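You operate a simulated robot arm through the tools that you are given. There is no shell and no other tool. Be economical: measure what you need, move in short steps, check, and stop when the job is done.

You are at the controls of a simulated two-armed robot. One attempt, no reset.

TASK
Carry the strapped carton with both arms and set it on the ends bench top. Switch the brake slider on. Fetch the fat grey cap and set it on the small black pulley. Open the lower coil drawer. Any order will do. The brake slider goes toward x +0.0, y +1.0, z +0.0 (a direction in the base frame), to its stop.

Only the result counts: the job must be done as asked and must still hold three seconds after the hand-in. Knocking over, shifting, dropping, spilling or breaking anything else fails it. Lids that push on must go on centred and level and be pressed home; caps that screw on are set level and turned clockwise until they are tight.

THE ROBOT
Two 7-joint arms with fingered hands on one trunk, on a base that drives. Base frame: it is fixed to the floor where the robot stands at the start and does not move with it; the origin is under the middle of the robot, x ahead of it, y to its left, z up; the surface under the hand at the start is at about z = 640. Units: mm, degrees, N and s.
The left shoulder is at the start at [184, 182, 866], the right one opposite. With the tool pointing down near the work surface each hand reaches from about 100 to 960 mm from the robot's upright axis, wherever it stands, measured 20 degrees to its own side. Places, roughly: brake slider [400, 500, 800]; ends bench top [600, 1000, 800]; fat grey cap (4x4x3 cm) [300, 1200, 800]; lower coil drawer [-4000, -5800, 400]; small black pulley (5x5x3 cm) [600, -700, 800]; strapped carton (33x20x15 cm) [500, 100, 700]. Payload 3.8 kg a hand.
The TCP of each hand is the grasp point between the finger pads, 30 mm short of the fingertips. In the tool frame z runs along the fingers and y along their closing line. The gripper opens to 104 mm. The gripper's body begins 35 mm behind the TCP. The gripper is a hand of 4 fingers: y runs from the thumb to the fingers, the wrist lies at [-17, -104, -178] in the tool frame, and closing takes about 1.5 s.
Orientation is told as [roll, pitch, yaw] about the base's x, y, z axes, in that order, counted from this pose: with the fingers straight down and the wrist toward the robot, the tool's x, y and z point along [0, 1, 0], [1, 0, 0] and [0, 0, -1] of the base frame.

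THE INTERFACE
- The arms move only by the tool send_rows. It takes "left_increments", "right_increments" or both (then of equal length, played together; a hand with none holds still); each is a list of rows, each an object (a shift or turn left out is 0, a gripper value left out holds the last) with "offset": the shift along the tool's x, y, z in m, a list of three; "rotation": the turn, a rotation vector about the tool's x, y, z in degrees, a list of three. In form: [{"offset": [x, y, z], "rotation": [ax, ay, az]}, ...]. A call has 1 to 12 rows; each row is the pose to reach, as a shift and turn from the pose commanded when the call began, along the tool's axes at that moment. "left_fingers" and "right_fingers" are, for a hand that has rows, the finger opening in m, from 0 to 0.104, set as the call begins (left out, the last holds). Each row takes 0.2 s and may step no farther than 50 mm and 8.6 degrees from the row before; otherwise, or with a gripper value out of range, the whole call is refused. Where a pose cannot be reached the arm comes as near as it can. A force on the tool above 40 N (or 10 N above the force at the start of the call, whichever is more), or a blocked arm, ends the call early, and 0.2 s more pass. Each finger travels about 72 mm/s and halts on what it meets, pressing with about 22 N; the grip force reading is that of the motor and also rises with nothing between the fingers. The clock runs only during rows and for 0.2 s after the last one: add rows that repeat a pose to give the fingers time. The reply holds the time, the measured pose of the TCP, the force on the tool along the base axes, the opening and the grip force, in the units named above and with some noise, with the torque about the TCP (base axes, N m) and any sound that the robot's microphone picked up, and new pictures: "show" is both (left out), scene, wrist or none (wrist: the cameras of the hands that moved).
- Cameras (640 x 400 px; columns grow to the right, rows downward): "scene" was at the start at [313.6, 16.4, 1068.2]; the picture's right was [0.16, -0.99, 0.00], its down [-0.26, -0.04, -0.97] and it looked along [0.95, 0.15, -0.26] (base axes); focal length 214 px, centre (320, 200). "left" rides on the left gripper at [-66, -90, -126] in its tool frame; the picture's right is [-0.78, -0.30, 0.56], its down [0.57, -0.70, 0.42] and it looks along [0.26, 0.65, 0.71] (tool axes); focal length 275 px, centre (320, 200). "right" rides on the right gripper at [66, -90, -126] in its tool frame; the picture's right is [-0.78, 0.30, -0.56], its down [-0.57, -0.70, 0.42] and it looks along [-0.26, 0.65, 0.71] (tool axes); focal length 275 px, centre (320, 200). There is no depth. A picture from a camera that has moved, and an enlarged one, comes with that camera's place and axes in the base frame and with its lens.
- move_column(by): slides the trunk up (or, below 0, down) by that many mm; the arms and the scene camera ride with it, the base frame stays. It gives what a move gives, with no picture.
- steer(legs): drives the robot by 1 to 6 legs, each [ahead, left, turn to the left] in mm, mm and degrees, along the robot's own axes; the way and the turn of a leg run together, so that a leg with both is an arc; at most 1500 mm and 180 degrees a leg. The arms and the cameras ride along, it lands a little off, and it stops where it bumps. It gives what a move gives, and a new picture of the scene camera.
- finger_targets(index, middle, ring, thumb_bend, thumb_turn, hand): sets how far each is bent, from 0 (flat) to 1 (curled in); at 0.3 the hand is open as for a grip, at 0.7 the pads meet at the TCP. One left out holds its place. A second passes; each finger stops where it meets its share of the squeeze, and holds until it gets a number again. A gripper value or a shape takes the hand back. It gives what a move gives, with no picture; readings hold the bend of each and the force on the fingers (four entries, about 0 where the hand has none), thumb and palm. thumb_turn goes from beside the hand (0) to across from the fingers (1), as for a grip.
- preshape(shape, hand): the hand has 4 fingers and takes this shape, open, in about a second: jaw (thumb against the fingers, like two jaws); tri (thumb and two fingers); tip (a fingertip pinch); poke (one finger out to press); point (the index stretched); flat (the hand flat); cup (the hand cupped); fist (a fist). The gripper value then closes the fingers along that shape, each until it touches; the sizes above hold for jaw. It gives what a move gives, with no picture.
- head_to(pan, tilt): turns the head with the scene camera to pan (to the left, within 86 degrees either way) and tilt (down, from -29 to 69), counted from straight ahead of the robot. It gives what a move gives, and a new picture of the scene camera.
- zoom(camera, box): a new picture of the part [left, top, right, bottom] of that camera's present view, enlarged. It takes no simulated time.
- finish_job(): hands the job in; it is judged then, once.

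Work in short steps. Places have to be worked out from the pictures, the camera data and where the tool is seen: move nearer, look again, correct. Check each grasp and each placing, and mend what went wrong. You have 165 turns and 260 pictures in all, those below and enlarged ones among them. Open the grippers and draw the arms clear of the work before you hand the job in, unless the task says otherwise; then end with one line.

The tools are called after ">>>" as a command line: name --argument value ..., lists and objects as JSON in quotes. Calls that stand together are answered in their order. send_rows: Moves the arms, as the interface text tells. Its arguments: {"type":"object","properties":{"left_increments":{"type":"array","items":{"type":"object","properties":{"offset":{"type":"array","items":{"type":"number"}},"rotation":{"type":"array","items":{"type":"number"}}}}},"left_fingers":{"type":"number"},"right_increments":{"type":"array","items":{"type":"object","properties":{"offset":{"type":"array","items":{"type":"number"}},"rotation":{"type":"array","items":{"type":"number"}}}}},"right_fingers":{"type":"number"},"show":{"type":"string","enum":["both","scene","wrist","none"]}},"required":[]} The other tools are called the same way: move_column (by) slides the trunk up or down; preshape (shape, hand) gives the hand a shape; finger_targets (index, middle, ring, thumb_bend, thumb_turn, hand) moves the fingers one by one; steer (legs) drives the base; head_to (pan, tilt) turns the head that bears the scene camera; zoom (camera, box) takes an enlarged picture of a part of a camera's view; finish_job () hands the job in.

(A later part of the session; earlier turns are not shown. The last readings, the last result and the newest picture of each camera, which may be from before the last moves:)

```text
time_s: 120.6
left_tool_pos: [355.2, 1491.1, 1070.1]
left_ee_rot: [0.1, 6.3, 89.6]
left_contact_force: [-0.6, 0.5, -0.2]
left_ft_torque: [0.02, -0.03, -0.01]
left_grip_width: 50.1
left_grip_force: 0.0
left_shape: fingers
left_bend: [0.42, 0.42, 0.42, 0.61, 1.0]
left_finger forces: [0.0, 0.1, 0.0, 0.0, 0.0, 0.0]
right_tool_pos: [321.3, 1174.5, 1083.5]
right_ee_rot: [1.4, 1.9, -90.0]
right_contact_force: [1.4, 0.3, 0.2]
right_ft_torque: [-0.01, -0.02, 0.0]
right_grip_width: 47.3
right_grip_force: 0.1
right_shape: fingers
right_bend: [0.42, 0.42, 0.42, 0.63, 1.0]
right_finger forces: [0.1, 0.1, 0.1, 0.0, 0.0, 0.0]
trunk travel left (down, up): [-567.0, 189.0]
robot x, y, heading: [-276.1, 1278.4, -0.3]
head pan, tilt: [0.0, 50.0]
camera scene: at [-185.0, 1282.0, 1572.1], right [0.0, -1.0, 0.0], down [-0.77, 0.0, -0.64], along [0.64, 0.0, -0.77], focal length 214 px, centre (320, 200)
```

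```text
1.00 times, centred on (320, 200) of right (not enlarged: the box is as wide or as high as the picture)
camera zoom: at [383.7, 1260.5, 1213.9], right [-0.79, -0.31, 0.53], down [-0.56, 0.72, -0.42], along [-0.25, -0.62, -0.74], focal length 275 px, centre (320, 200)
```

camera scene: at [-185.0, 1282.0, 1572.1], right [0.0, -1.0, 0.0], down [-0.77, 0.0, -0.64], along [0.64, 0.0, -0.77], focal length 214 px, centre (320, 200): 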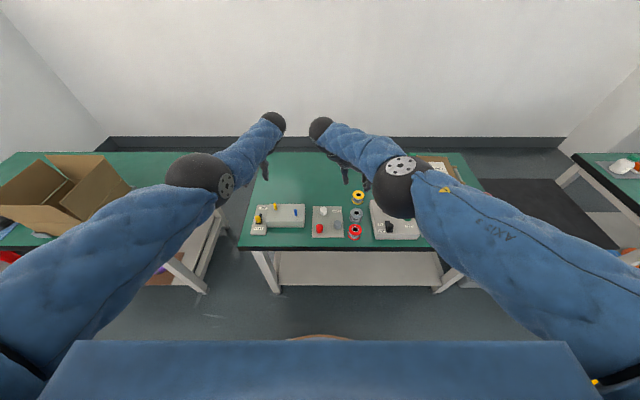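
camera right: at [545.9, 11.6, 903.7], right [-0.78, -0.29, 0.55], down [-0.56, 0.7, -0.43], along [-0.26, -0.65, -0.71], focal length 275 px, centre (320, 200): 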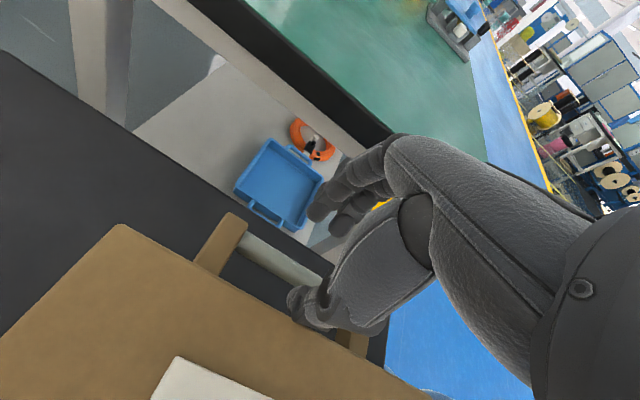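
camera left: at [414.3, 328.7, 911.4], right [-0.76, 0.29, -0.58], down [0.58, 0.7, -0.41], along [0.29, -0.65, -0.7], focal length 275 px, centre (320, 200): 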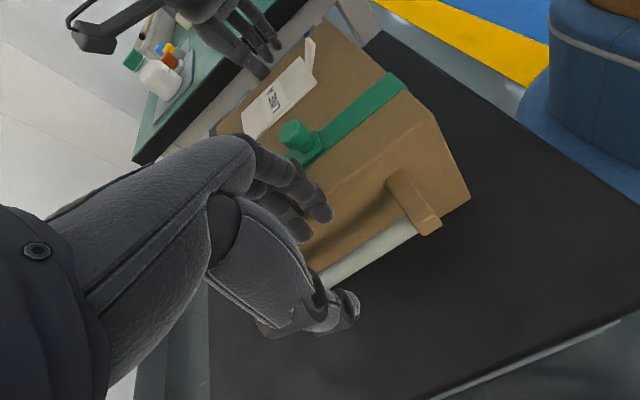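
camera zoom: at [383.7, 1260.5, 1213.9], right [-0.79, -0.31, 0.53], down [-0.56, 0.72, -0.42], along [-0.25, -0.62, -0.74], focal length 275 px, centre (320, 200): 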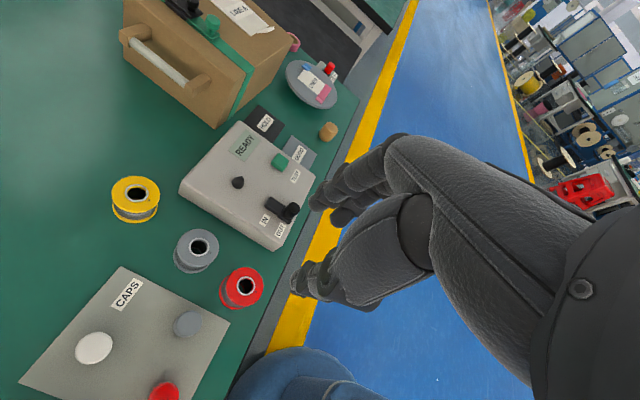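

The grey cap triangulates to (338,1205,~770), with spools about 25 mm away on its −y side, so I'll grip along x (yaw 0). I'll rotate both hands to yaw 0 and raise the left out of the way.

>>> send_rows --left_increments '[{"offset": [0, 0, -0.025], "rotation": [0, 0, 8.2]}, {"offset": [0, 0, -0.05], "rotation": [0, 0, 16.4]}, {"offset": [0, 0, -0.075], "rotation": [0, 0, 24.6]}, {"offset": [0, 0, -0.1], "rotation": [0, 0, 32.8]}, {"offset": [0, 0, -0.125], "rotation": [0, 0, 41]}, {"offset": [0, 0, -0.15], "rotation": [0, 0, 49.2]}, {"offset": [0.02, 0, -0.175], "rotation": [0, 0, 57.4]}, {"offset": [0.04, 0, -0.2], "rotation": [0, 0, 65.6]}, {"offset": [0.06, 0, -0.22], "rotation": [0, 0, 73.8]}, {"offset": [0.08, 0, -0.24], "rotation": [0, 0, 82]}, {"offset": [0.1, 0, -0.26], "rotation": [0, 0, 90]}, {"offset": [0.1, 0, -0.28], "rotation": [0, 0, 90]}]' --right_increments '[{"offset": [0, -0.003, 0], "rotation": [0, 0, -8.2]}, {"offset": [0, -0.006, 0], "rotation": [0, 0, -16.4]}, {"offset": [0, -0.009, 0], "rotation": [0, 0, -24.6]}, {"offset": [0, -0.012, 0], "rotation": [0, 0, -32.8]}, {"offset": [0, -0.015, 0], "rotation": [0, 0, -41]}, {"offset": [0, -0.018, 0], "rotation": [0, 0, -49.2]}, {"offset": [-0.005, -0.02, 0], "rotation": [0, 0, -57.4]}, {"offset": [-0.01, -0.022, 0], "rotation": [0, 0, -65.6]}, {"offset": [-0.015, -0.025, 0], "rotation": [0, 0, -73.8]}, {"offset": [-0.02, -0.028, 0], "rotation": [0, 0, -82]}, {"offset": [-0.02, -0.03, 0], "rotation": [0, 0, -90]}, {"offset": [-0.02, -0.03, 0], "rotation": [0, 0, -90]}]' --show "scene"

>>> preshape --shape "jaw" --hand "left"

>>> preshape --shape "jaw" --hand "right"

```text
time_s: 123.2
left_tool_pos: [270.3, 1529.2, 1342.7]
left_ee_rot: [-6.3, 0.1, -0.5]
left_contact_force: [0.0, -0.4, 0.3]
left_ft_torque: [-0.02, -0.01, 0.01]
left_grip_width: 49.6
left_grip_force: 0.0
left_shape: fingers
left_bend: [0.42, 0.42, 0.42, 0.61, 1.0]
left_finger forces: [0.0, 0.1, 0.1, 0.1, 0.0, 0.0]
left hand out of reach, approached as far as the arm can: row 11, 12
right_tool_pos: [301.2, 1208.2, 1084.2]
right_ee_rot: [1.9, -1.4, 0.0]
right_contact_force: [-0.3, 0.6, 0.4]
right_ft_torque: [-0.02, 0.0, 0.0]
right_grip_width: 47.4
right_grip_force: 0.0
right_shape: fingers
right_bend: [0.42, 0.42, 0.42, 0.63, 1.0]
right_finger forces: [0.1, 0.0, 0.0, 0.1, 0.1, 0.1]
trunk travel left (down, up): [-567.0, 189.0]
robot x, y, heading: [-275.1, 1280.7, 0.3]
head pan, tilt: [0.0, 50.0]
camera scene: at [-184.5, 1283.6, 1572.0], right [0.0, -1.0, 0.0], down [-0.77, 0.0, -0.64], along [0.64, 0.0, -0.77], focal length 214 px, centre (320, 200)
```

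scene: 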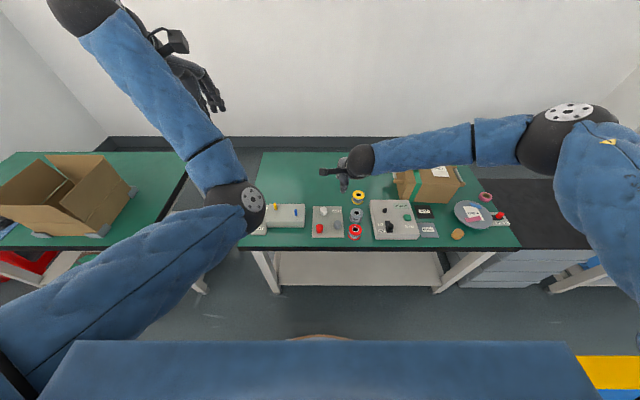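

```text
time_s: 124.1
left_tool_pos: [270.8, 1528.9, 1343.4]
left_ee_rot: [-6.2, 0.1, -0.5]
left_contact_force: [0.0, -0.3, -0.3]
left_ft_torque: [0.01, 0.01, -0.02]
left_grip_width: 103.6
left_grip_force: 0.0
left_shape: jaw
left_bend: [0.3, 0.3, 0.3, 0.3, 0.97]
left_finger forces: [0.0, 0.0, 0.0, 0.0, 0.0, 0.0]
right_tool_pos: [302.1, 1206.9, 1085.4]
right_ee_rot: [2.0, -1.4, -0.2]
right_contact_force: [0.3, -0.4, -0.4]
right_ft_torque: [-0.02, -0.01, 0.0]
right_grip_width: 47.2
right_grip_force: 0.0
right_shape: fingers
right_bend: [0.42, 0.42, 0.42, 0.63, 1.0]
right_finger forces: [0.0, 0.0, 0.0, 0.0, 0.0, 0.0]
trunk travel left (down, up): [-567.0, 189.0]
robot x, y, heading: [-278.4, 1279.4, -0.2]
head pan, tilt: [0.0, 50.0]
```

```text
time_s: 125.0
left_tool_pos: [271.2, 1529.1, 1344.3]
left_ee_rot: [-6.2, 0.2, -0.6]
left_contact_force: [0.0, 0.3, 0.2]
left_ft_torque: [-0.03, 0.01, -0.02]
left_grip_width: 103.6
left_grip_force: 0.1
left_shape: jaw
left_bend: [0.3, 0.3, 0.3, 0.3, 0.97]
left_finger forces: [0.0, 0.0, 0.0, 0.0, 0.1, 0.1]
right_tool_pos: [302.3, 1205.7, 1084.7]
right_ee_rot: [2.0, -1.4, 0.0]
right_contact_force: [-1.5, 0.0, -0.4]
right_ft_torque: [0.0, -0.01, -0.02]
right_grip_width: 103.2
right_grip_force: 0.1
right_shape: jaw
right_bend: [0.3, 0.3, 0.3, 0.3, 0.97]
right_finger forces: [0.1, 0.0, 0.0, 0.1, 0.0, 0.1]
trunk travel left (down, up): [-567.0, 189.0]
robot x, y, heading: [-275.2, 1281.6, 0.0]
head pan, tilt: [0.0, 50.0]
```

Both hands are leveled enough. I'll use the three-point "tri" shape for the round cap, lower the trunk 180 mm, and re-level the right tool.

>>> preshape --shape "tri" --hand "right"

>>> move_column --by -180

>>> send_rows --right_increments '[{"offset": [0, 0.02, 0], "rotation": [1.4, -2.0, 0]}, {"offset": [-0.002, 0.036, 0], "rotation": [1.4, -2.0, 0]}, {"offset": [-0.002, 0.036, 0], "rotation": [1.4, -2.0, 0]}]' --show "both"

>>> zoom --camera "scene" --box '[250, 150, 410, 250]'

```text
time_s: 125.9
left_tool_pos: [270.4, 1528.7, 1342.0]
left_ee_rot: [-6.3, 0.0, -0.6]
left_contact_force: [0.5, 0.4, -0.2]
left_ft_torque: [0.04, 0.01, -0.01]
left_grip_width: 103.8
left_grip_force: 0.1
left_shape: jaw
left_bend: [0.3, 0.3, 0.3, 0.3, 0.97]
left_finger forces: [0.0, 0.1, 0.1, 0.0, 0.0, 0.0]
right_tool_pos: [302.0, 1206.4, 1084.2]
right_ee_rot: [1.9, -1.4, -0.1]
right_contact_force: [1.4, -0.3, -0.2]
right_ft_torque: [0.01, -0.01, 0.0]
right_grip_width: 103.8
right_grip_force: 0.0
right_shape: tri
right_bend: [0.3, 0.3, 0.99, 0.3, 0.97]
right_finger forces: [0.0, 0.0, 0.0, 0.0, 0.1, 0.1]
trunk travel left (down, up): [-567.0, 189.0]
robot x, y, heading: [-273.9, 1279.2, -0.3]
head pan, tilt: [0.0, 50.0]
```

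```text
time_s: 127.9
left_tool_pos: [287.3, 1526.7, 1132.2]
left_ee_rot: [-6.2, 3.3, -0.3]
left_contact_force: [-0.2, -0.3, -0.3]
left_ft_torque: [0.03, 0.02, 0.03]
left_grip_width: 103.5
left_grip_force: 0.1
left_shape: jaw
left_bend: [0.3, 0.3, 0.3, 0.3, 0.97]
left_finger forces: [0.0, 0.1, 0.1, 0.0, 0.1, 0.0]
right_tool_pos: [302.6, 1206.1, 905.3]
right_ee_rot: [2.0, -1.6, -0.1]
right_contact_force: [0.5, 0.2, -0.1]
right_ft_torque: [0.0, -0.01, 0.01]
right_grip_width: 103.6
right_grip_force: 0.1
right_shape: tri
right_bend: [0.3, 0.3, 0.99, 0.3, 0.97]
right_finger forces: [0.0, 0.1, 0.1, 0.1, 0.1, 0.0]
trunk travel left (down, up): [-387.0, 369.0]
robot x, y, heading: [-276.1, 1281.0, 0.1]
head pan, tilt: [0.0, 50.0]
```

```text
time_s: 128.7
left_tool_pos: [289.1, 1527.7, 1131.5]
left_ee_rot: [-6.2, 3.3, -0.4]
left_contact_force: [1.2, 0.2, 0.0]
left_ft_torque: [0.0, -0.05, 0.0]
left_grip_width: 103.7
left_grip_force: 0.0
left_shape: jaw
left_bend: [0.3, 0.3, 0.3, 0.3, 0.97]
left_finger forces: [0.1, 0.1, 0.0, 0.1, 0.0, 0.0]
right_tool_pos: [338.6, 1204.2, 905.7]
right_ee_rot: [-0.1, -0.1, 0.0]
right_contact_force: [-0.6, -0.4, -0.2]
right_ft_torque: [0.0, 0.0, 0.01]
right_grip_width: 103.8
right_grip_force: 0.1
right_shape: tri
right_bend: [0.3, 0.3, 0.99, 0.3, 0.97]
right_finger forces: [0.0, 0.0, 0.0, 0.0, 0.0, 0.0]
trunk travel left (down, up): [-387.0, 369.0]
robot x, y, heading: [-278.8, 1278.1, 0.2]
head pan, tilt: [0.0, 50.0]
camera scene: at [-156.0, 1282.1, 1391.1], right [0.0, -1.0, 0.0], down [-0.77, 0.0, -0.64], along [0.64, 0.0, -0.77], focal length 214 px, centre (320, 200)
camera right: at [246.9, 1270.3, 1030.5], right [0.3, -0.78, 0.56], down [-0.7, -0.57, -0.42], along [0.65, -0.27, -0.71], focal length 275 px, centre (320, 200)
```

scene: 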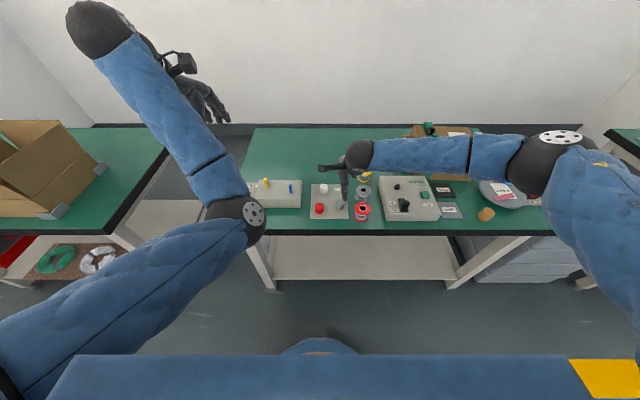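
right: 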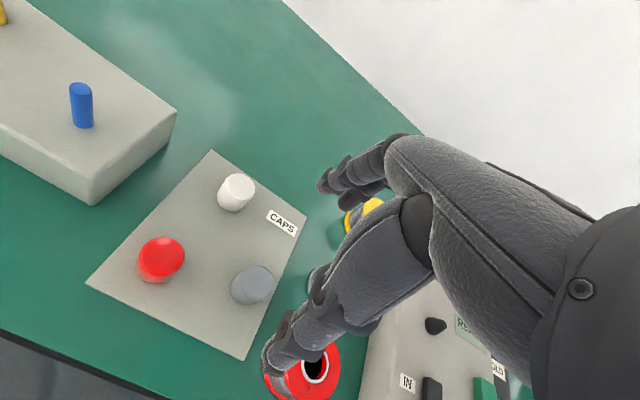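

```text
4.00 times, centred on (330, 200) of scene
camera zoom: at [-156.0, 1282.1, 1391.1], right [0.0, -1.0, 0.0], down [-0.77, 0.0, -0.64], along [0.64, 0.0, -0.77], focal length 858 px, centre (280, 200)
```

zoom: 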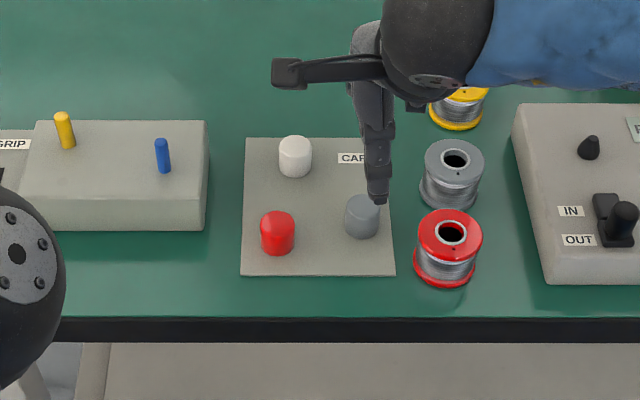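

The cap is at (344,1204,765), top about 781. I'll descend with the fingers open around it, keeping the fingertips just above the board.

>>> send_rows --right_increments '[{"offset": [0, 0.003, 0.03]}, {"offset": [0, 0.005, 0.06]}, {"offset": [0, 0.005, 0.085]}, {"offset": [0, 0.005, 0.105]}, {"offset": [0, 0.005, 0.116]}, {"offset": [0, 0.005, 0.116]}]' --show "wrist"

>>> zoom --camera "scene" --box '[290, 165, 402, 235]'

```text
time_s: 130.1
left_tool_pos: [287.7, 1525.9, 1132.6]
left_ee_rot: [-6.2, 3.2, -0.3]
left_contact_force: [0.4, -0.3, -0.1]
left_ft_torque: [0.03, -0.03, 0.02]
left_grip_width: 103.6
left_grip_force: 0.0
left_shape: jaw
left_bend: [0.3, 0.3, 0.3, 0.3, 0.97]
left_finger forces: [0.0, 0.0, 0.0, 0.0, 0.0, 0.0]
right_tool_pos: [343.0, 1201.9, 793.5]
right_ee_rot: [-0.2, -0.3, -0.1]
right_contact_force: [-2.3, -2.2, 12.4]
right_ft_torque: [-0.17, -0.73, -0.12]
right_grip_width: 102.5
right_grip_force: 0.1
right_shape: tri
right_bend: [0.3, 0.3, 0.99, 0.3, 0.97]
right_finger forces: [0.0, 12.5, 0.0, 0.1, 0.0, 0.0]
trunk travel left (down, up): [-387.0, 369.0]
robot x, y, heading: [-277.0, 1282.5, -0.3]
head pan, tilt: [0.0, 50.0]
camera right: at [251.7, 1268.4, 917.9], right [0.29, -0.78, 0.56], down [-0.7, -0.57, -0.43], along [0.65, -0.27, -0.71], focal length 275 px, centre (320, 200)
```

right: 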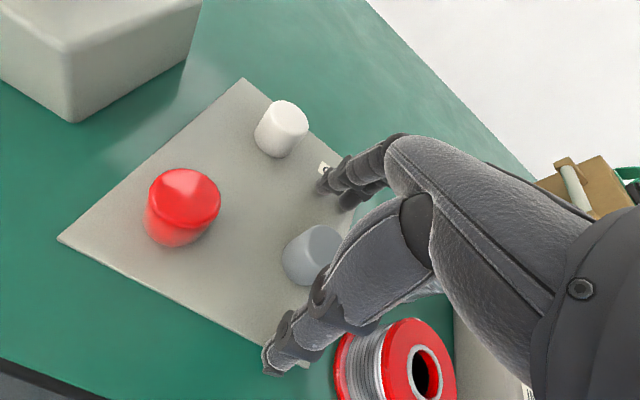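

```text
5.71 times, centred on (346, 200) of scene
camera zoom: at [-157.7, 1281.8, 1391.5], right [0.0, -1.0, 0.0], down [-0.77, 0.0, -0.64], along [0.64, 0.0, -0.77], focal length 1226 px, centre (171, 200)
```

zoom: 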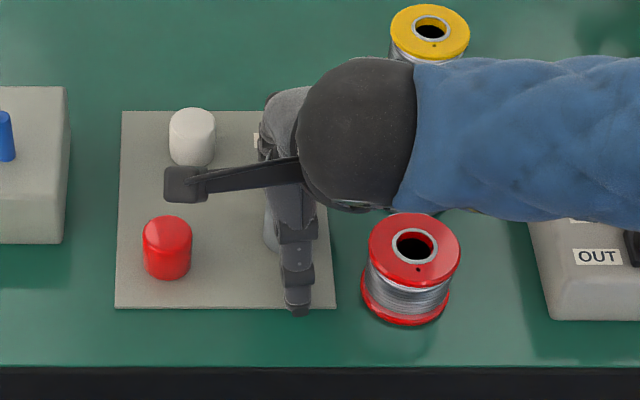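

The middle fingertip touched the board. I'll raise 5 mm, then close thumb and two fingers symmetrically with individual targets.

>>> send_rows --right_increments '[{"offset": [0, 0.001, -0.003]}, {"offset": [0, 0.001, -0.003]}]' --show "none"

>>> finger_targets --hand "right" --index 0.5 --middle 0.5 --thumb_bend 0.5

>>> zoom --camera "right" --box '[220, 130, 460, 380]'

```text
time_s: 130.7
left_tool_pos: [288.0, 1526.9, 1131.6]
left_ee_rot: [-6.1, 3.3, -0.4]
left_contact_force: [0.0, -0.4, -0.2]
left_ft_torque: [-0.02, 0.03, 0.01]
left_grip_width: 103.4
left_grip_force: 0.1
left_shape: jaw
left_bend: [0.3, 0.3, 0.3, 0.3, 0.97]
left_finger forces: [0.0, 0.0, 0.0, 0.1, 0.1, 0.0]
right_tool_pos: [342.6, 1202.7, 794.2]
right_ee_rot: [-0.2, 0.1, -0.1]
right_contact_force: [-1.8, -2.2, 7.2]
right_ft_torque: [-0.15, -0.39, -0.15]
right_grip_width: 103.0
right_grip_force: 0.0
right_shape: tri
right_bend: [0.3, 0.3, 0.99, 0.3, 0.97]
right_finger forces: [0.0, 7.3, 0.0, 0.1, 0.0, 0.0]
trunk travel left (down, up): [-387.0, 369.0]
robot x, y, heading: [-275.2, 1278.9, 0.2]
head pan, tilt: [0.0, 50.0]
```

```text
time_s: 131.7
left_tool_pos: [286.9, 1528.1, 1131.4]
left_ee_rot: [-6.2, 3.1, -0.4]
left_contact_force: [0.0, 0.3, 0.0]
left_ft_torque: [0.02, 0.02, -0.01]
left_grip_width: 103.7
left_grip_force: 0.0
left_shape: jaw
left_bend: [0.3, 0.3, 0.3, 0.3, 0.97]
left_finger forces: [0.0, 0.1, 0.0, 0.1, 0.1, 0.0]
right_tool_pos: [345.3, 1202.9, 796.8]
right_ee_rot: [-0.1, -0.3, -0.1]
right_contact_force: [5.9, -0.1, 19.5]
right_ft_torque: [-0.07, -1.04, 0.09]
right_grip_width: 56.2
right_grip_force: 9.4
right_shape: fingers
right_bend: [0.48, 0.36, 0.99, 0.5, 0.97]
right_finger forces: [3.9, 13.7, 0.0, 0.1, 2.2, 0.0]
trunk travel left (down, up): [-387.0, 369.0]
robot x, y, heading: [-276.1, 1280.8, 0.2]
head pan, tilt: [0.0, 50.0]
```

```text
1.60 times, centred on (340, 255) of right
camera zoom: at [253.4, 1268.9, 921.1], right [0.29, -0.78, 0.56], down [-0.7, -0.57, -0.43], along [0.65, -0.27, -0.71], focal length 440 px, centre (288, 112)
```

zoom: 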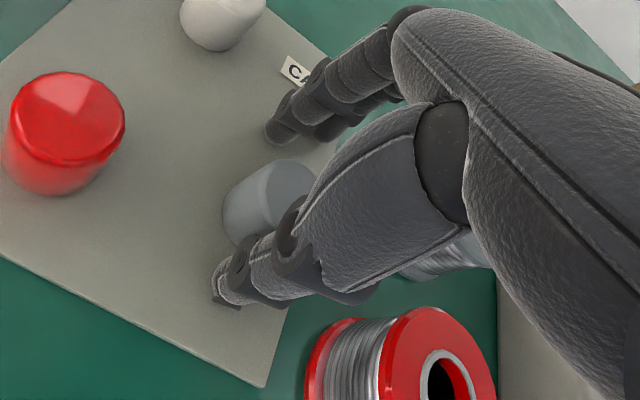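

The tips press the board while bending (they reach about 45 mm below the TCP here). I'll raise 8 mm and close further.

>>> send_rows --right_increments '[{"offset": [0, 0.0, -0.005]}, {"offset": [0, 0.0, -0.01]}, {"offset": [0, 0.0, -0.01]}]' --show "none"

>>> finger_targets --hand "right" --index 0.6 --middle 0.6 --thumb_bend 0.6

>>> zoom --camera "right" --box '[220, 130, 460, 380]'

>>> zoom --camera "scene" --box '[290, 165, 402, 235]'

```text
time_s: 132.5
left_tool_pos: [286.8, 1526.9, 1129.9]
left_ee_rot: [-6.2, 3.3, -0.4]
left_contact_force: [0.4, 0.3, 0.6]
left_ft_torque: [0.02, 0.0, -0.01]
left_grip_width: 103.7
left_grip_force: 0.1
left_shape: jaw
left_bend: [0.3, 0.3, 0.3, 0.3, 0.97]
left_finger forces: [0.0, 0.1, 0.0, 0.0, 0.1, 0.0]
right_tool_pos: [341.8, 1204.4, 802.0]
right_ee_rot: [-0.1, 0.3, -0.1]
right_contact_force: [-0.1, -0.2, -0.3]
right_ft_torque: [0.01, 0.0, 0.0]
right_grip_width: 53.5
right_grip_force: 0.0
right_shape: fingers
right_bend: [0.5, 0.44, 0.99, 0.5, 0.97]
right_finger forces: [0.1, 0.0, 0.1, 0.0, 0.0, 0.0]
trunk travel left (down, up): [-387.0, 369.0]
robot x, y, heading: [-271.9, 1278.8, -0.1]
head pan, tilt: [0.0, 50.0]
```

```text
time_s: 133.5
left_tool_pos: [287.7, 1526.7, 1131.1]
left_ee_rot: [-6.2, 3.2, -0.4]
left_contact_force: [-0.5, 0.4, 0.5]
left_ft_torque: [0.0, -0.02, 0.02]
left_grip_width: 103.7
left_grip_force: 0.1
left_shape: jaw
left_bend: [0.3, 0.3, 0.3, 0.3, 0.97]
left_finger forces: [0.1, 0.0, 0.1, 0.0, 0.0, 0.1]
right_tool_pos: [344.4, 1203.8, 802.1]
right_ee_rot: [-0.1, 0.0, -0.1]
right_contact_force: [0.8, -0.2, -0.5]
right_ft_torque: [0.0, -0.01, -0.02]
right_grip_width: 30.2
right_grip_force: 0.1
right_shape: fingers
right_bend: [0.59, 0.6, 0.99, 0.59, 0.97]
right_finger forces: [0.5, 0.1, 0.1, 0.1, 0.5, 0.0]
trunk travel left (down, up): [-387.0, 369.0]
robot x, y, heading: [-276.9, 1278.3, -0.2]
head pan, tilt: [0.0, 50.0]
```

```text
1.60 times, centred on (340, 255) of right
camera zoom: at [253.0, 1269.1, 927.6], right [0.29, -0.78, 0.56], down [-0.7, -0.57, -0.42], along [0.65, -0.27, -0.71], focal length 440 px, centre (288, 112)
```

zoom: 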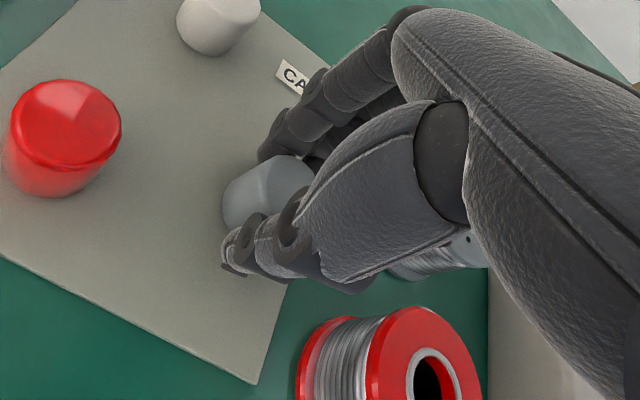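

```text
5.71 times, centred on (346, 200) of scene
camera zoom: at [-156.0, 1281.9, 1391.1], right [0.0, -1.0, 0.0], down [-0.77, 0.0, -0.64], along [0.64, 0.0, -0.77], focal length 1226 px, centre (171, 200)
```

zoom: 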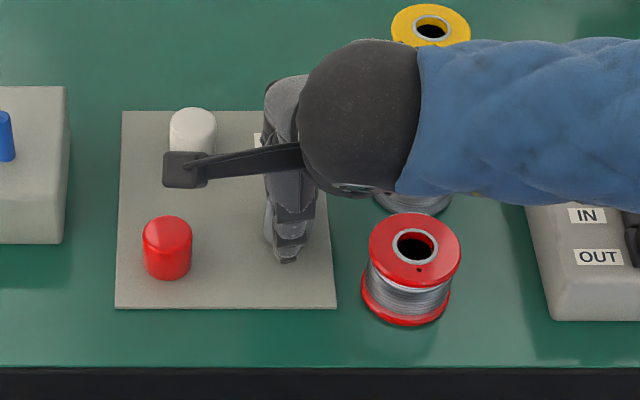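

Index and thumb are just touching. I'll squeeze on.

>>> finger_targets --hand "right" --index 0.85 --middle 0.85 --thumb_bend 0.85

>>> zoom --camera "right" --box '[220, 130, 460, 380]'

```text
time_s: 134.5
left_tool_pos: [288.1, 1528.0, 1131.7]
left_ee_rot: [-6.2, 3.4, -0.4]
left_contact_force: [0.9, 0.7, -0.3]
left_ft_torque: [0.01, -0.02, -0.04]
left_grip_width: 103.6
left_grip_force: 0.0
left_shape: jaw
left_bend: [0.3, 0.3, 0.3, 0.3, 0.97]
left_finger forces: [0.0, 0.0, 0.0, 0.1, 0.0, 0.0]
right_tool_pos: [344.5, 1203.8, 803.0]
right_ee_rot: [-0.1, 0.0, -0.1]
right_contact_force: [0.5, -0.5, -0.4]
right_ft_torque: [0.0, -0.02, 0.02]
right_grip_width: 25.5
right_grip_force: 15.8
right_shape: fingers
right_bend: [0.62, 0.66, 0.99, 0.61, 0.95]
right_finger forces: [8.2, 7.7, 0.0, 0.0, 15.0, 0.1]
trunk travel left (down, up): [-387.0, 369.0]
robot x, y, heading: [-276.0, 1278.9, -0.0]
head pan, tilt: [0.0, 50.0]
```

```text
1.60 times, centred on (340, 255) of right
camera zoom: at [253.0, 1269.1, 927.6], right [0.29, -0.78, 0.56], down [-0.7, -0.57, -0.42], along [0.65, -0.27, -0.71], focal length 440 px, centre (288, 112)
```

zoom: 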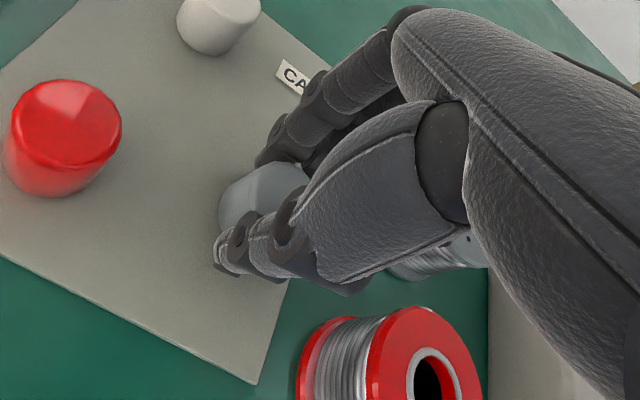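

Solid three-point grip, 8 N index, 8 N middle, 15 N thumb. Lifting straight up.

>>> send_rows --right_increments '[{"offset": [0, 0, -0.01]}, {"offset": [0, 0, -0.03]}, {"offset": [0, 0, -0.06]}, {"offset": [0, 0, -0.1]}, {"offset": [0, 0, -0.14]}, {"offset": [0, 0, -0.18]}]' --show "wrist"

>>> zoom --camera "scene" --box '[290, 145, 402, 235]'

```text
time_s: 135.9
left_tool_pos: [287.6, 1526.4, 1131.0]
left_ee_rot: [-6.1, 3.2, -0.3]
left_contact_force: [0.7, 0.5, 0.1]
left_ft_torque: [0.01, 0.0, -0.02]
left_grip_width: 103.6
left_grip_force: 0.1
left_shape: jaw
left_bend: [0.3, 0.3, 0.3, 0.3, 0.97]
left_finger forces: [0.0, 0.0, 0.0, 0.1, 0.0, 0.0]
right_tool_pos: [343.2, 1204.7, 982.0]
right_ee_rot: [-0.1, 0.0, 0.1]
right_contact_force: [0.1, 0.1, -0.8]
right_ft_torque: [-0.03, -0.03, 0.01]
right_grip_width: 26.0
right_grip_force: 16.0
right_shape: fingers
right_bend: [0.62, 0.66, 0.99, 0.61, 0.95]
right_finger forces: [8.4, 7.8, 0.1, 0.0, 15.1, 0.0]
trunk travel left (down, up): [-387.0, 369.0]
robot x, y, heading: [-279.3, 1285.5, 0.2]
head pan, tilt: [0.0, 50.0]
camera right: at [252.6, 1271.1, 1107.8], right [0.3, -0.77, 0.56], down [-0.7, -0.57, -0.42], along [0.65, -0.27, -0.71], focal length 275 px, centre (320, 200)
```

right: 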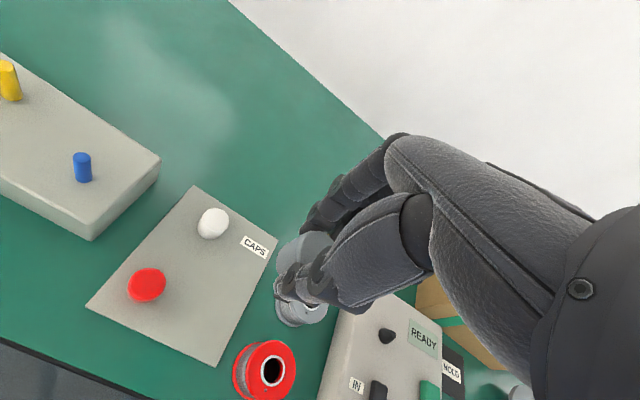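

```text
4.44 times, centred on (346, 190) of scene
camera zoom: at [-156.5, 1282.1, 1391.2], right [0.0, -1.0, 0.0], down [-0.77, 0.0, -0.64], along [0.64, 0.0, -0.77], focal length 953 px, centre (204, 244)
```

zoom: 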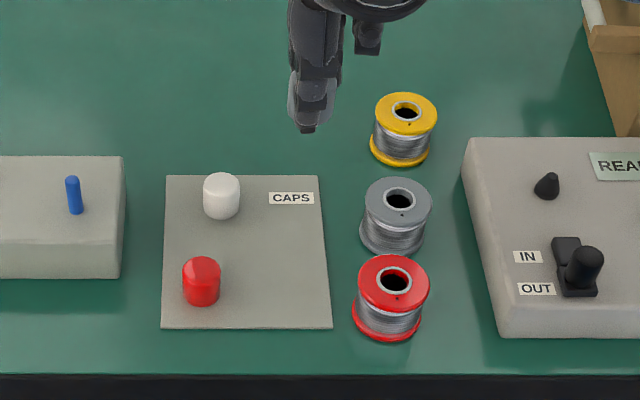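

Cap is held. I'll raise the trunk 100 mm for clearance and drive right toward the pulley bench.

>>> move_column --by 100

>>> steer --legs '[[0, -1200, 0], [0, -620, 0]]'

```text
time_s: 137.2
left_tool_pos: [288.1, 1525.9, 1229.8]
left_ee_rot: [-6.2, 3.4, -0.4]
left_contact_force: [-0.2, 0.4, -0.2]
left_ft_torque: [-0.01, 0.02, 0.03]
left_grip_width: 103.8
left_grip_force: 0.1
left_shape: jaw
left_bend: [0.3, 0.3, 0.3, 0.3, 0.97]
left_finger forces: [0.0, 0.0, 0.0, 0.0, 0.0, 0.0]
right_tool_pos: [343.9, 1203.6, 1083.2]
right_ee_rot: [0.0, 0.1, -0.1]
right_contact_force: [0.0, -0.7, 0.6]
right_ft_torque: [0.0, -0.03, 0.03]
right_grip_width: 26.0
right_grip_force: 15.9
right_shape: fingers
right_bend: [0.62, 0.66, 0.99, 0.61, 0.95]
right_finger forces: [8.3, 7.8, 0.0, 0.0, 15.1, 0.0]
trunk travel left (down, up): [-487.0, 269.0]
robot x, y, heading: [-274.4, 1281.0, -0.1]
head pan, tilt: [0.0, 50.0]
```

```text
time_s: 146.4
left_tool_pos: [281.1, -299.5, 1231.1]
left_ee_rot: [-6.2, 3.4, -1.1]
left_contact_force: [0.1, -0.7, 0.3]
left_ft_torque: [0.0, -0.01, -0.02]
left_grip_width: 103.4
left_grip_force: 0.2
left_shape: jaw
left_bend: [0.3, 0.3, 0.3, 0.3, 0.97]
left_finger forces: [0.0, 0.1, 0.0, 0.0, 0.0, 0.0]
right_tool_pos: [333.8, -622.9, 1082.4]
right_ee_rot: [-0.1, -0.1, -0.7]
right_contact_force: [0.8, -0.5, -0.5]
right_ft_torque: [0.0, -0.02, 0.0]
right_grip_width: 25.8
right_grip_force: 15.9
right_shape: fingers
right_bend: [0.62, 0.66, 0.99, 0.61, 0.95]
right_finger forces: [8.3, 7.8, 0.0, 0.0, 15.1, 0.0]
trunk travel left (down, up): [-487.0, 269.0]
robot x, y, heading: [-287.3, -539.0, -0.9]
head pan, tilt: [0.0, 50.0]
camera scene: at [-186.3, -538.1, 1491.8], right [-0.01, -1.0, 0.0], down [-0.77, 0.01, -0.64], along [0.64, -0.01, -0.77], focal length 214 px, centre (320, 200)
```

scene: 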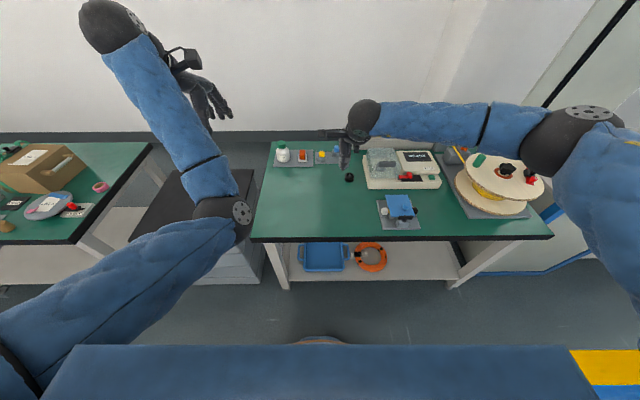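

Pulley is seen near (562,−691). I'll zoom, then drive ahead 180 and right 60.

>>> zoom --camera "scene" --box '[310, 140, 422, 210]'

>>> steer --legs '[[180, -65, 0.9]]'

>>> zoom --camera "scene" --box '[270, 160, 430, 260]'

>>> zoom --camera "right" --box '[0, 0, 640, 400]'

```text
5.71 times, centred on (366, 175) of scene
camera zoom: at [-186.3, -538.1, 1491.8], right [-0.01, -1.0, 0.0], down [-0.77, 0.01, -0.64], along [0.64, -0.01, -0.77], focal length 1226 px, centre (57, 343)
```

zoom: 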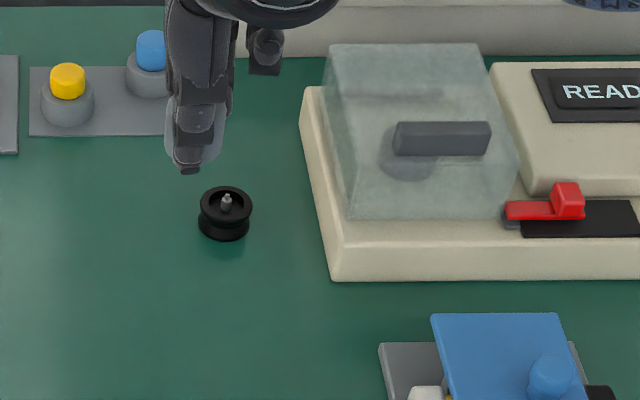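

```text
time_s: 147.9
left_tool_pos: [458.0, -356.9, 1231.5]
left_ee_rot: [-6.1, 3.4, -0.4]
left_contact_force: [0.5, 0.4, 0.4]
left_ft_torque: [-0.03, 0.02, 0.03]
left_grip_width: 103.7
left_grip_force: 0.1
left_shape: jaw
left_bend: [0.3, 0.3, 0.3, 0.3, 0.97]
left_finger forces: [0.0, 0.0, 0.0, 0.0, 0.0, 0.0]
right_tool_pos: [513.4, -681.5, 1083.0]
right_ee_rot: [-0.2, 0.0, -0.1]
right_contact_force: [-0.1, -0.1, -0.4]
right_ft_torque: [0.01, 0.01, 0.05]
right_grip_width: 25.7
right_grip_force: 15.5
right_shape: fingers
right_bend: [0.62, 0.66, 0.99, 0.61, 0.95]
right_finger forces: [8.4, 7.8, 0.0, 0.0, 15.1, 0.0]
trunk travel left (down, up): [-487.0, 269.0]
robot x, y, heading: [-106.8, -601.6, 0.1]
head pan, tilt: [0.0, 50.0]
camera scene: at [-6.1, -602.4, 1491.7], right [0.0, -1.0, 0.0], down [-0.77, 0.0, -0.64], along [0.64, 0.0, -0.77], focal length 214 px, centre (320, 200)
```

scene: 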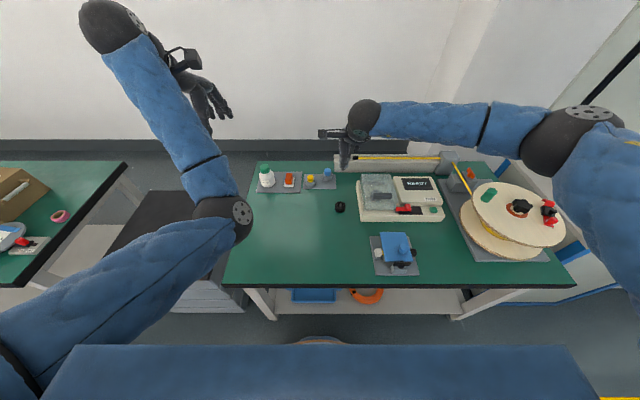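

```text
4.00 times, centred on (350, 210) of scene
camera zoom: at [-6.1, -602.4, 1491.7], right [0.0, -1.0, 0.0], down [-0.77, 0.0, -0.64], along [0.64, 0.0, -0.77], focal length 858 px, centre (200, 160)
```

zoom: 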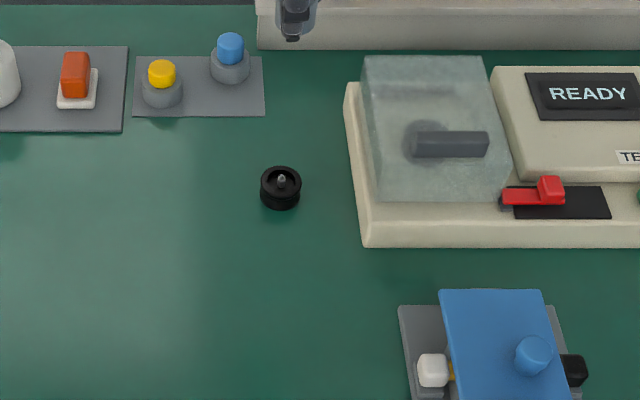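

```text
1.00 times, centred on (320, 200) of right (not enlarged: the box is as wide or as high as the picture)
camera zoom: at [423.1, -614.6, 1207.1], right [0.3, -0.78, 0.56], down [-0.7, -0.57, -0.42], along [0.65, -0.27, -0.71], focal length 275 px, centre (320, 200)
```

zoom: 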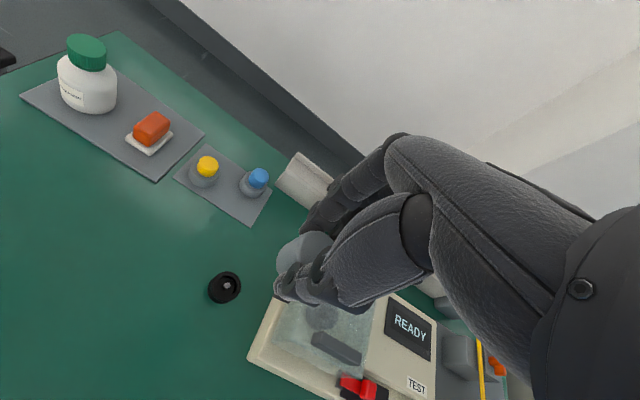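

Pulley centre triangulates to (564,−691,~760); its top has a rim with a small centre pin. I'll zoom in on both pulley and held cap.

>>> zoom --camera "scene" --box '[325, 190, 357, 210]'

>>> zoom --camera "right" --box '[190, 190, 350, 320]'

```text
16.00 times, centred on (341, 200) of scene
camera zoom: at [-6.1, -602.4, 1491.7], right [0.0, -1.0, 0.0], down [-0.77, 0.0, -0.64], along [0.64, 0.0, -0.77], focal length 3432 px, centre (-16, 200)
```

zoom: 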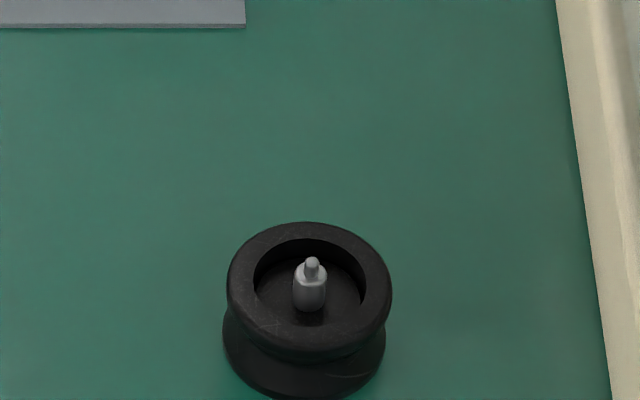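

```text
3.08 times, centred on (270, 255) of right
camera zoom: at [423.1, -614.6, 1207.1], right [0.3, -0.78, 0.56], down [-0.7, -0.57, -0.42], along [0.65, -0.27, -0.71], focal length 847 px, centre (474, 31)
```

zoom: 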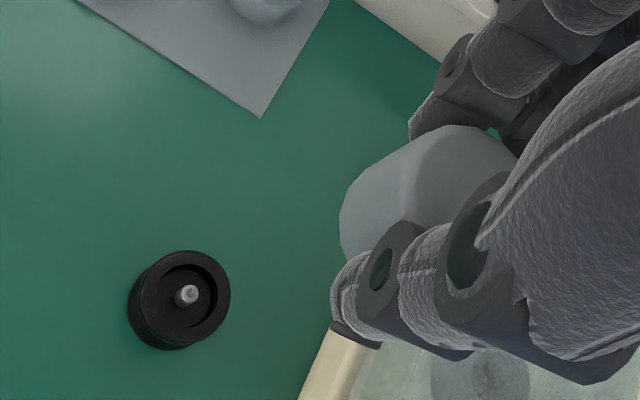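

The pulley's rim top is at about (561.5,−691,772), about 43 mm wide with a centre pin. I'll lower the trunk, drive in 30 mm, and bring the cap over it.

>>> steer --legs '[[32, 0, 0]]'

>>> move_column --by -110

```text
time_s: 148.8
left_tool_pos: [489.8, -356.9, 1231.5]
left_ee_rot: [-6.1, 3.3, -0.4]
left_contact_force: [0.2, 0.5, -0.1]
left_ft_torque: [0.01, 0.03, 0.0]
left_grip_width: 103.7
left_grip_force: 0.1
left_shape: jaw
left_bend: [0.3, 0.3, 0.3, 0.3, 0.97]
left_finger forces: [0.1, 0.1, 0.1, 0.1, 0.1, 0.0]
right_tool_pos: [545.0, -679.9, 1082.1]
right_ee_rot: [0.0, 0.0, -0.2]
right_contact_force: [0.9, -0.2, -0.3]
right_ft_torque: [0.0, 0.01, 0.0]
right_grip_width: 25.5
right_grip_force: 15.8
right_shape: fingers
right_bend: [0.62, 0.66, 0.99, 0.61, 0.95]
right_finger forces: [8.3, 7.8, 0.0, 0.0, 15.2, 0.0]
trunk travel left (down, up): [-487.0, 269.0]
robot x, y, heading: [-75.4, -604.4, -0.1]
head pan, tilt: [0.0, 50.0]
camera scene: at [25.4, -601.7, 1491.7], right [0.0, -1.0, 0.0], down [-0.77, 0.0, -0.64], along [0.64, 0.0, -0.77], focal length 214 px, centre (320, 200)
```

scene: 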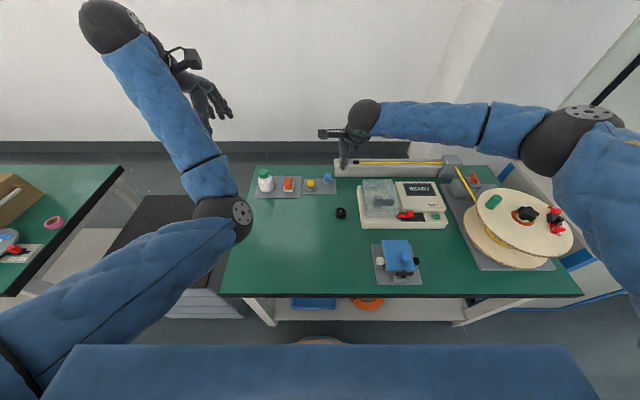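

```text
time_s: 150.2
left_tool_pos: [490.4, -356.1, 1120.8]
left_ee_rot: [-6.1, 3.1, -0.4]
left_contact_force: [0.2, 0.3, 0.8]
left_ft_torque: [0.04, 0.0, 0.0]
left_grip_width: 103.8
left_grip_force: 0.0
left_shape: jaw
left_bend: [0.3, 0.3, 0.3, 0.3, 0.97]
left_finger forces: [0.1, 0.0, 0.0, 0.0, 0.0, 0.0]
right_tool_pos: [543.3, -681.3, 973.7]
right_ee_rot: [-0.1, -0.1, -0.2]
right_contact_force: [1.1, -0.1, -0.8]
right_ft_torque: [0.02, -0.01, 0.01]
right_grip_width: 25.6
right_grip_force: 15.3
right_shape: fingers
right_bend: [0.62, 0.66, 0.99, 0.61, 0.95]
right_finger forces: [8.4, 7.8, 0.0, 0.1, 15.2, 0.0]
trunk travel left (down, up): [-377.0, 379.0]
robot x, y, heading: [-76.0, -602.3, -0.0]
head pan, tilt: [0.0, 50.0]
```

Moving over the pulley, to about 35 mm above it.

>>> send_rows --right_increments '[{"offset": [-0.005, 0.009, 0.03]}, {"offset": [-0.0094, 0.018, 0.06]}, {"offset": [-0.0094, 0.018, 0.09]}, {"offset": [-0.0094, 0.018, 0.108]}, {"offset": [-0.0094, 0.018, 0.108]}]' --show "wrist"

>>> zoom --camera "scene" --box '[310, 175, 390, 225]'

>>> zoom --camera "right" --box '[200, 200, 360, 330]'

```text
time_s: 151.4
left_tool_pos: [490.0, -356.6, 1120.9]
left_ee_rot: [-6.2, 3.2, -0.3]
left_contact_force: [0.9, 0.5, -0.4]
left_ft_torque: [0.01, 0.0, -0.02]
left_grip_width: 103.7
left_grip_force: 0.0
left_shape: jaw
left_bend: [0.3, 0.3, 0.3, 0.3, 0.97]
left_finger forces: [0.0, 0.1, 0.1, 0.1, 0.1, 0.1]
right_tool_pos: [563.6, -689.4, 864.9]
right_ee_rot: [-0.1, 0.1, -0.1]
right_contact_force: [0.1, -0.2, 0.1]
right_ft_torque: [-0.01, -0.03, 0.0]
right_grip_width: 25.9
right_grip_force: 15.8
right_shape: fingers
right_bend: [0.62, 0.66, 0.99, 0.61, 0.95]
right_finger forces: [8.4, 8.0, 0.0, 0.0, 15.1, 0.0]
trunk travel left (down, up): [-377.0, 379.0]
robot x, y, heading: [-75.2, -607.7, 0.1]
head pan, tilt: [0.0, 50.0]
camera right: at [472.2, -622.9, 990.6], right [0.3, -0.78, 0.56], down [-0.7, -0.57, -0.42], along [0.65, -0.27, -0.71], focal length 275 px, centre (320, 200)
```

right: 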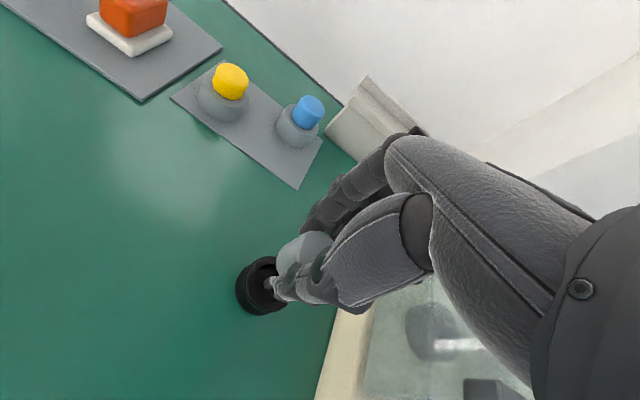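

```text
8.00 times, centred on (350, 200) of scene
camera zoom: at [47.7, -601.8, 1381.0], right [0.0, -1.0, 0.0], down [-0.77, 0.0, -0.64], along [0.64, 0.0, -0.77], focal length 1716 px, centre (80, 200)
```

zoom: 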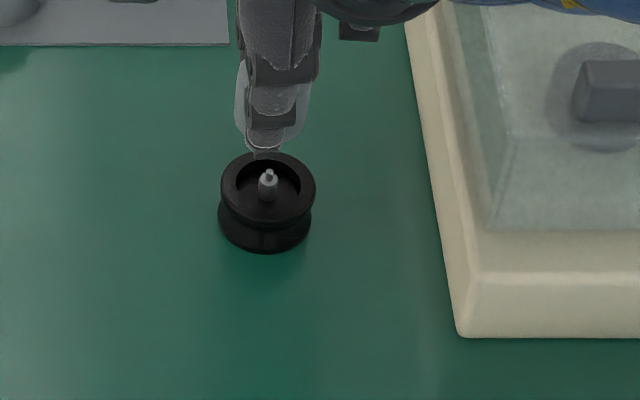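

```text
3.08 times, centred on (280, 265) of right
camera zoom: at [472.2, -622.9, 990.6], right [0.3, -0.78, 0.56], down [-0.7, -0.57, -0.42], along [0.65, -0.27, -0.71], focal length 847 px, centre (443, 0)
```

zoom: 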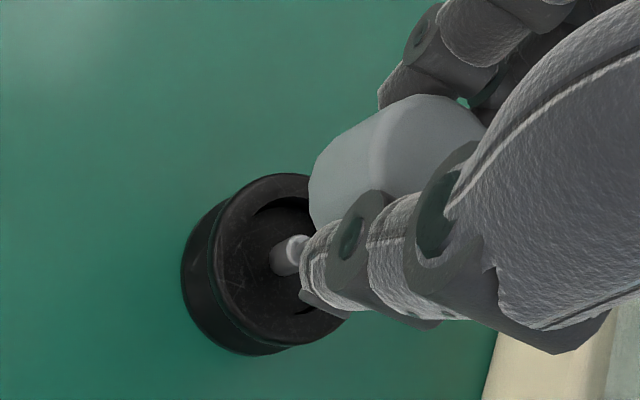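

Cap appears about 3 mm off in x and y from the pulley axis. I'll correct that and descend to just above the pin.

>>> send_rows --right_increments '[{"offset": [-0.0026, -0.003, 0.008]}, {"offset": [-0.0026, -0.003, 0.016]}, {"offset": [-0.0026, -0.003, 0.022]}, {"offset": [-0.0026, -0.003, 0.022]}]' --show "none"

>>> zoom --camera "scene" --box '[320, 180, 376, 215]'

>>> zoom --camera "right" --box '[230, 210, 342, 300]'

```text
time_s: 152.4
left_tool_pos: [490.7, -356.7, 1120.5]
left_ee_rot: [-6.2, 3.2, -0.4]
left_contact_force: [-0.2, -0.4, 0.6]
left_ft_torque: [0.01, 0.0, 0.0]
left_grip_width: 103.8
left_grip_force: 0.1
left_shape: jaw
left_bend: [0.3, 0.3, 0.3, 0.3, 0.97]
left_finger forces: [0.1, 0.0, 0.0, 0.0, 0.0, 0.0]
right_tool_pos: [559.8, -690.8, 842.8]
right_ee_rot: [-0.2, 0.0, 0.0]
right_contact_force: [0.3, -0.2, -0.2]
right_ft_torque: [0.01, -0.01, -0.03]
right_grip_width: 25.8
right_grip_force: 15.6
right_shape: fingers
right_bend: [0.62, 0.66, 0.99, 0.61, 0.95]
right_finger forces: [8.1, 8.0, 0.0, 0.1, 15.1, 0.0]
trunk travel left (down, up): [-377.0, 379.0]
robot x, y, heading: [-75.3, -604.5, 0.2]
head pan, tilt: [0.0, 50.0]
```

```text
11.43 times, centred on (348, 198) of scene
camera zoom: at [47.7, -601.8, 1381.0], right [0.0, -1.0, 0.0], down [-0.77, 0.0, -0.64], along [0.64, 0.0, -0.77], focal length 2451 px, centre (0, 229)
```

zoom: 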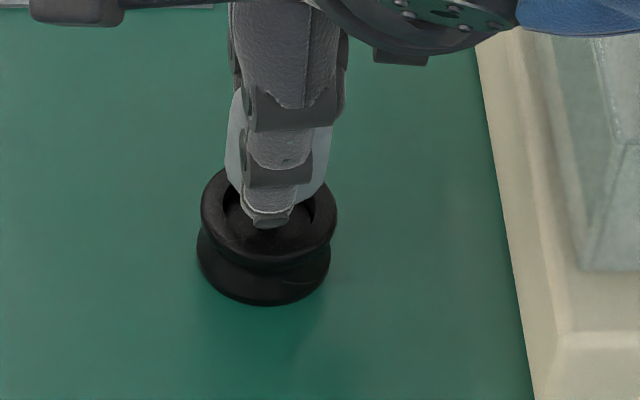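

```text
4.44 times, centred on (286, 255) of right
camera zoom: at [468.7, -625.8, 968.0], right [0.29, -0.78, 0.56], down [-0.7, -0.57, -0.42], along [0.65, -0.27, -0.71], focal length 1224 px, centre (471, -44)
```

zoom: 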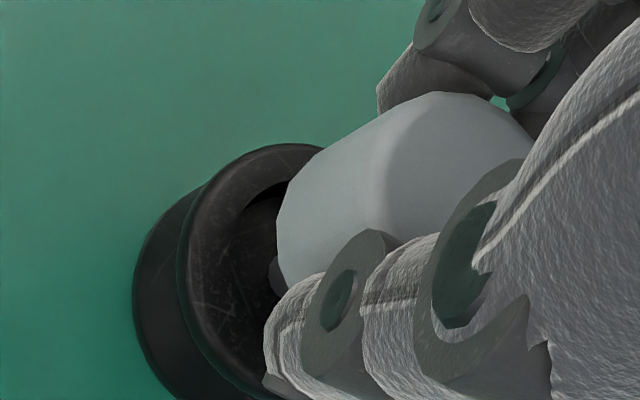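

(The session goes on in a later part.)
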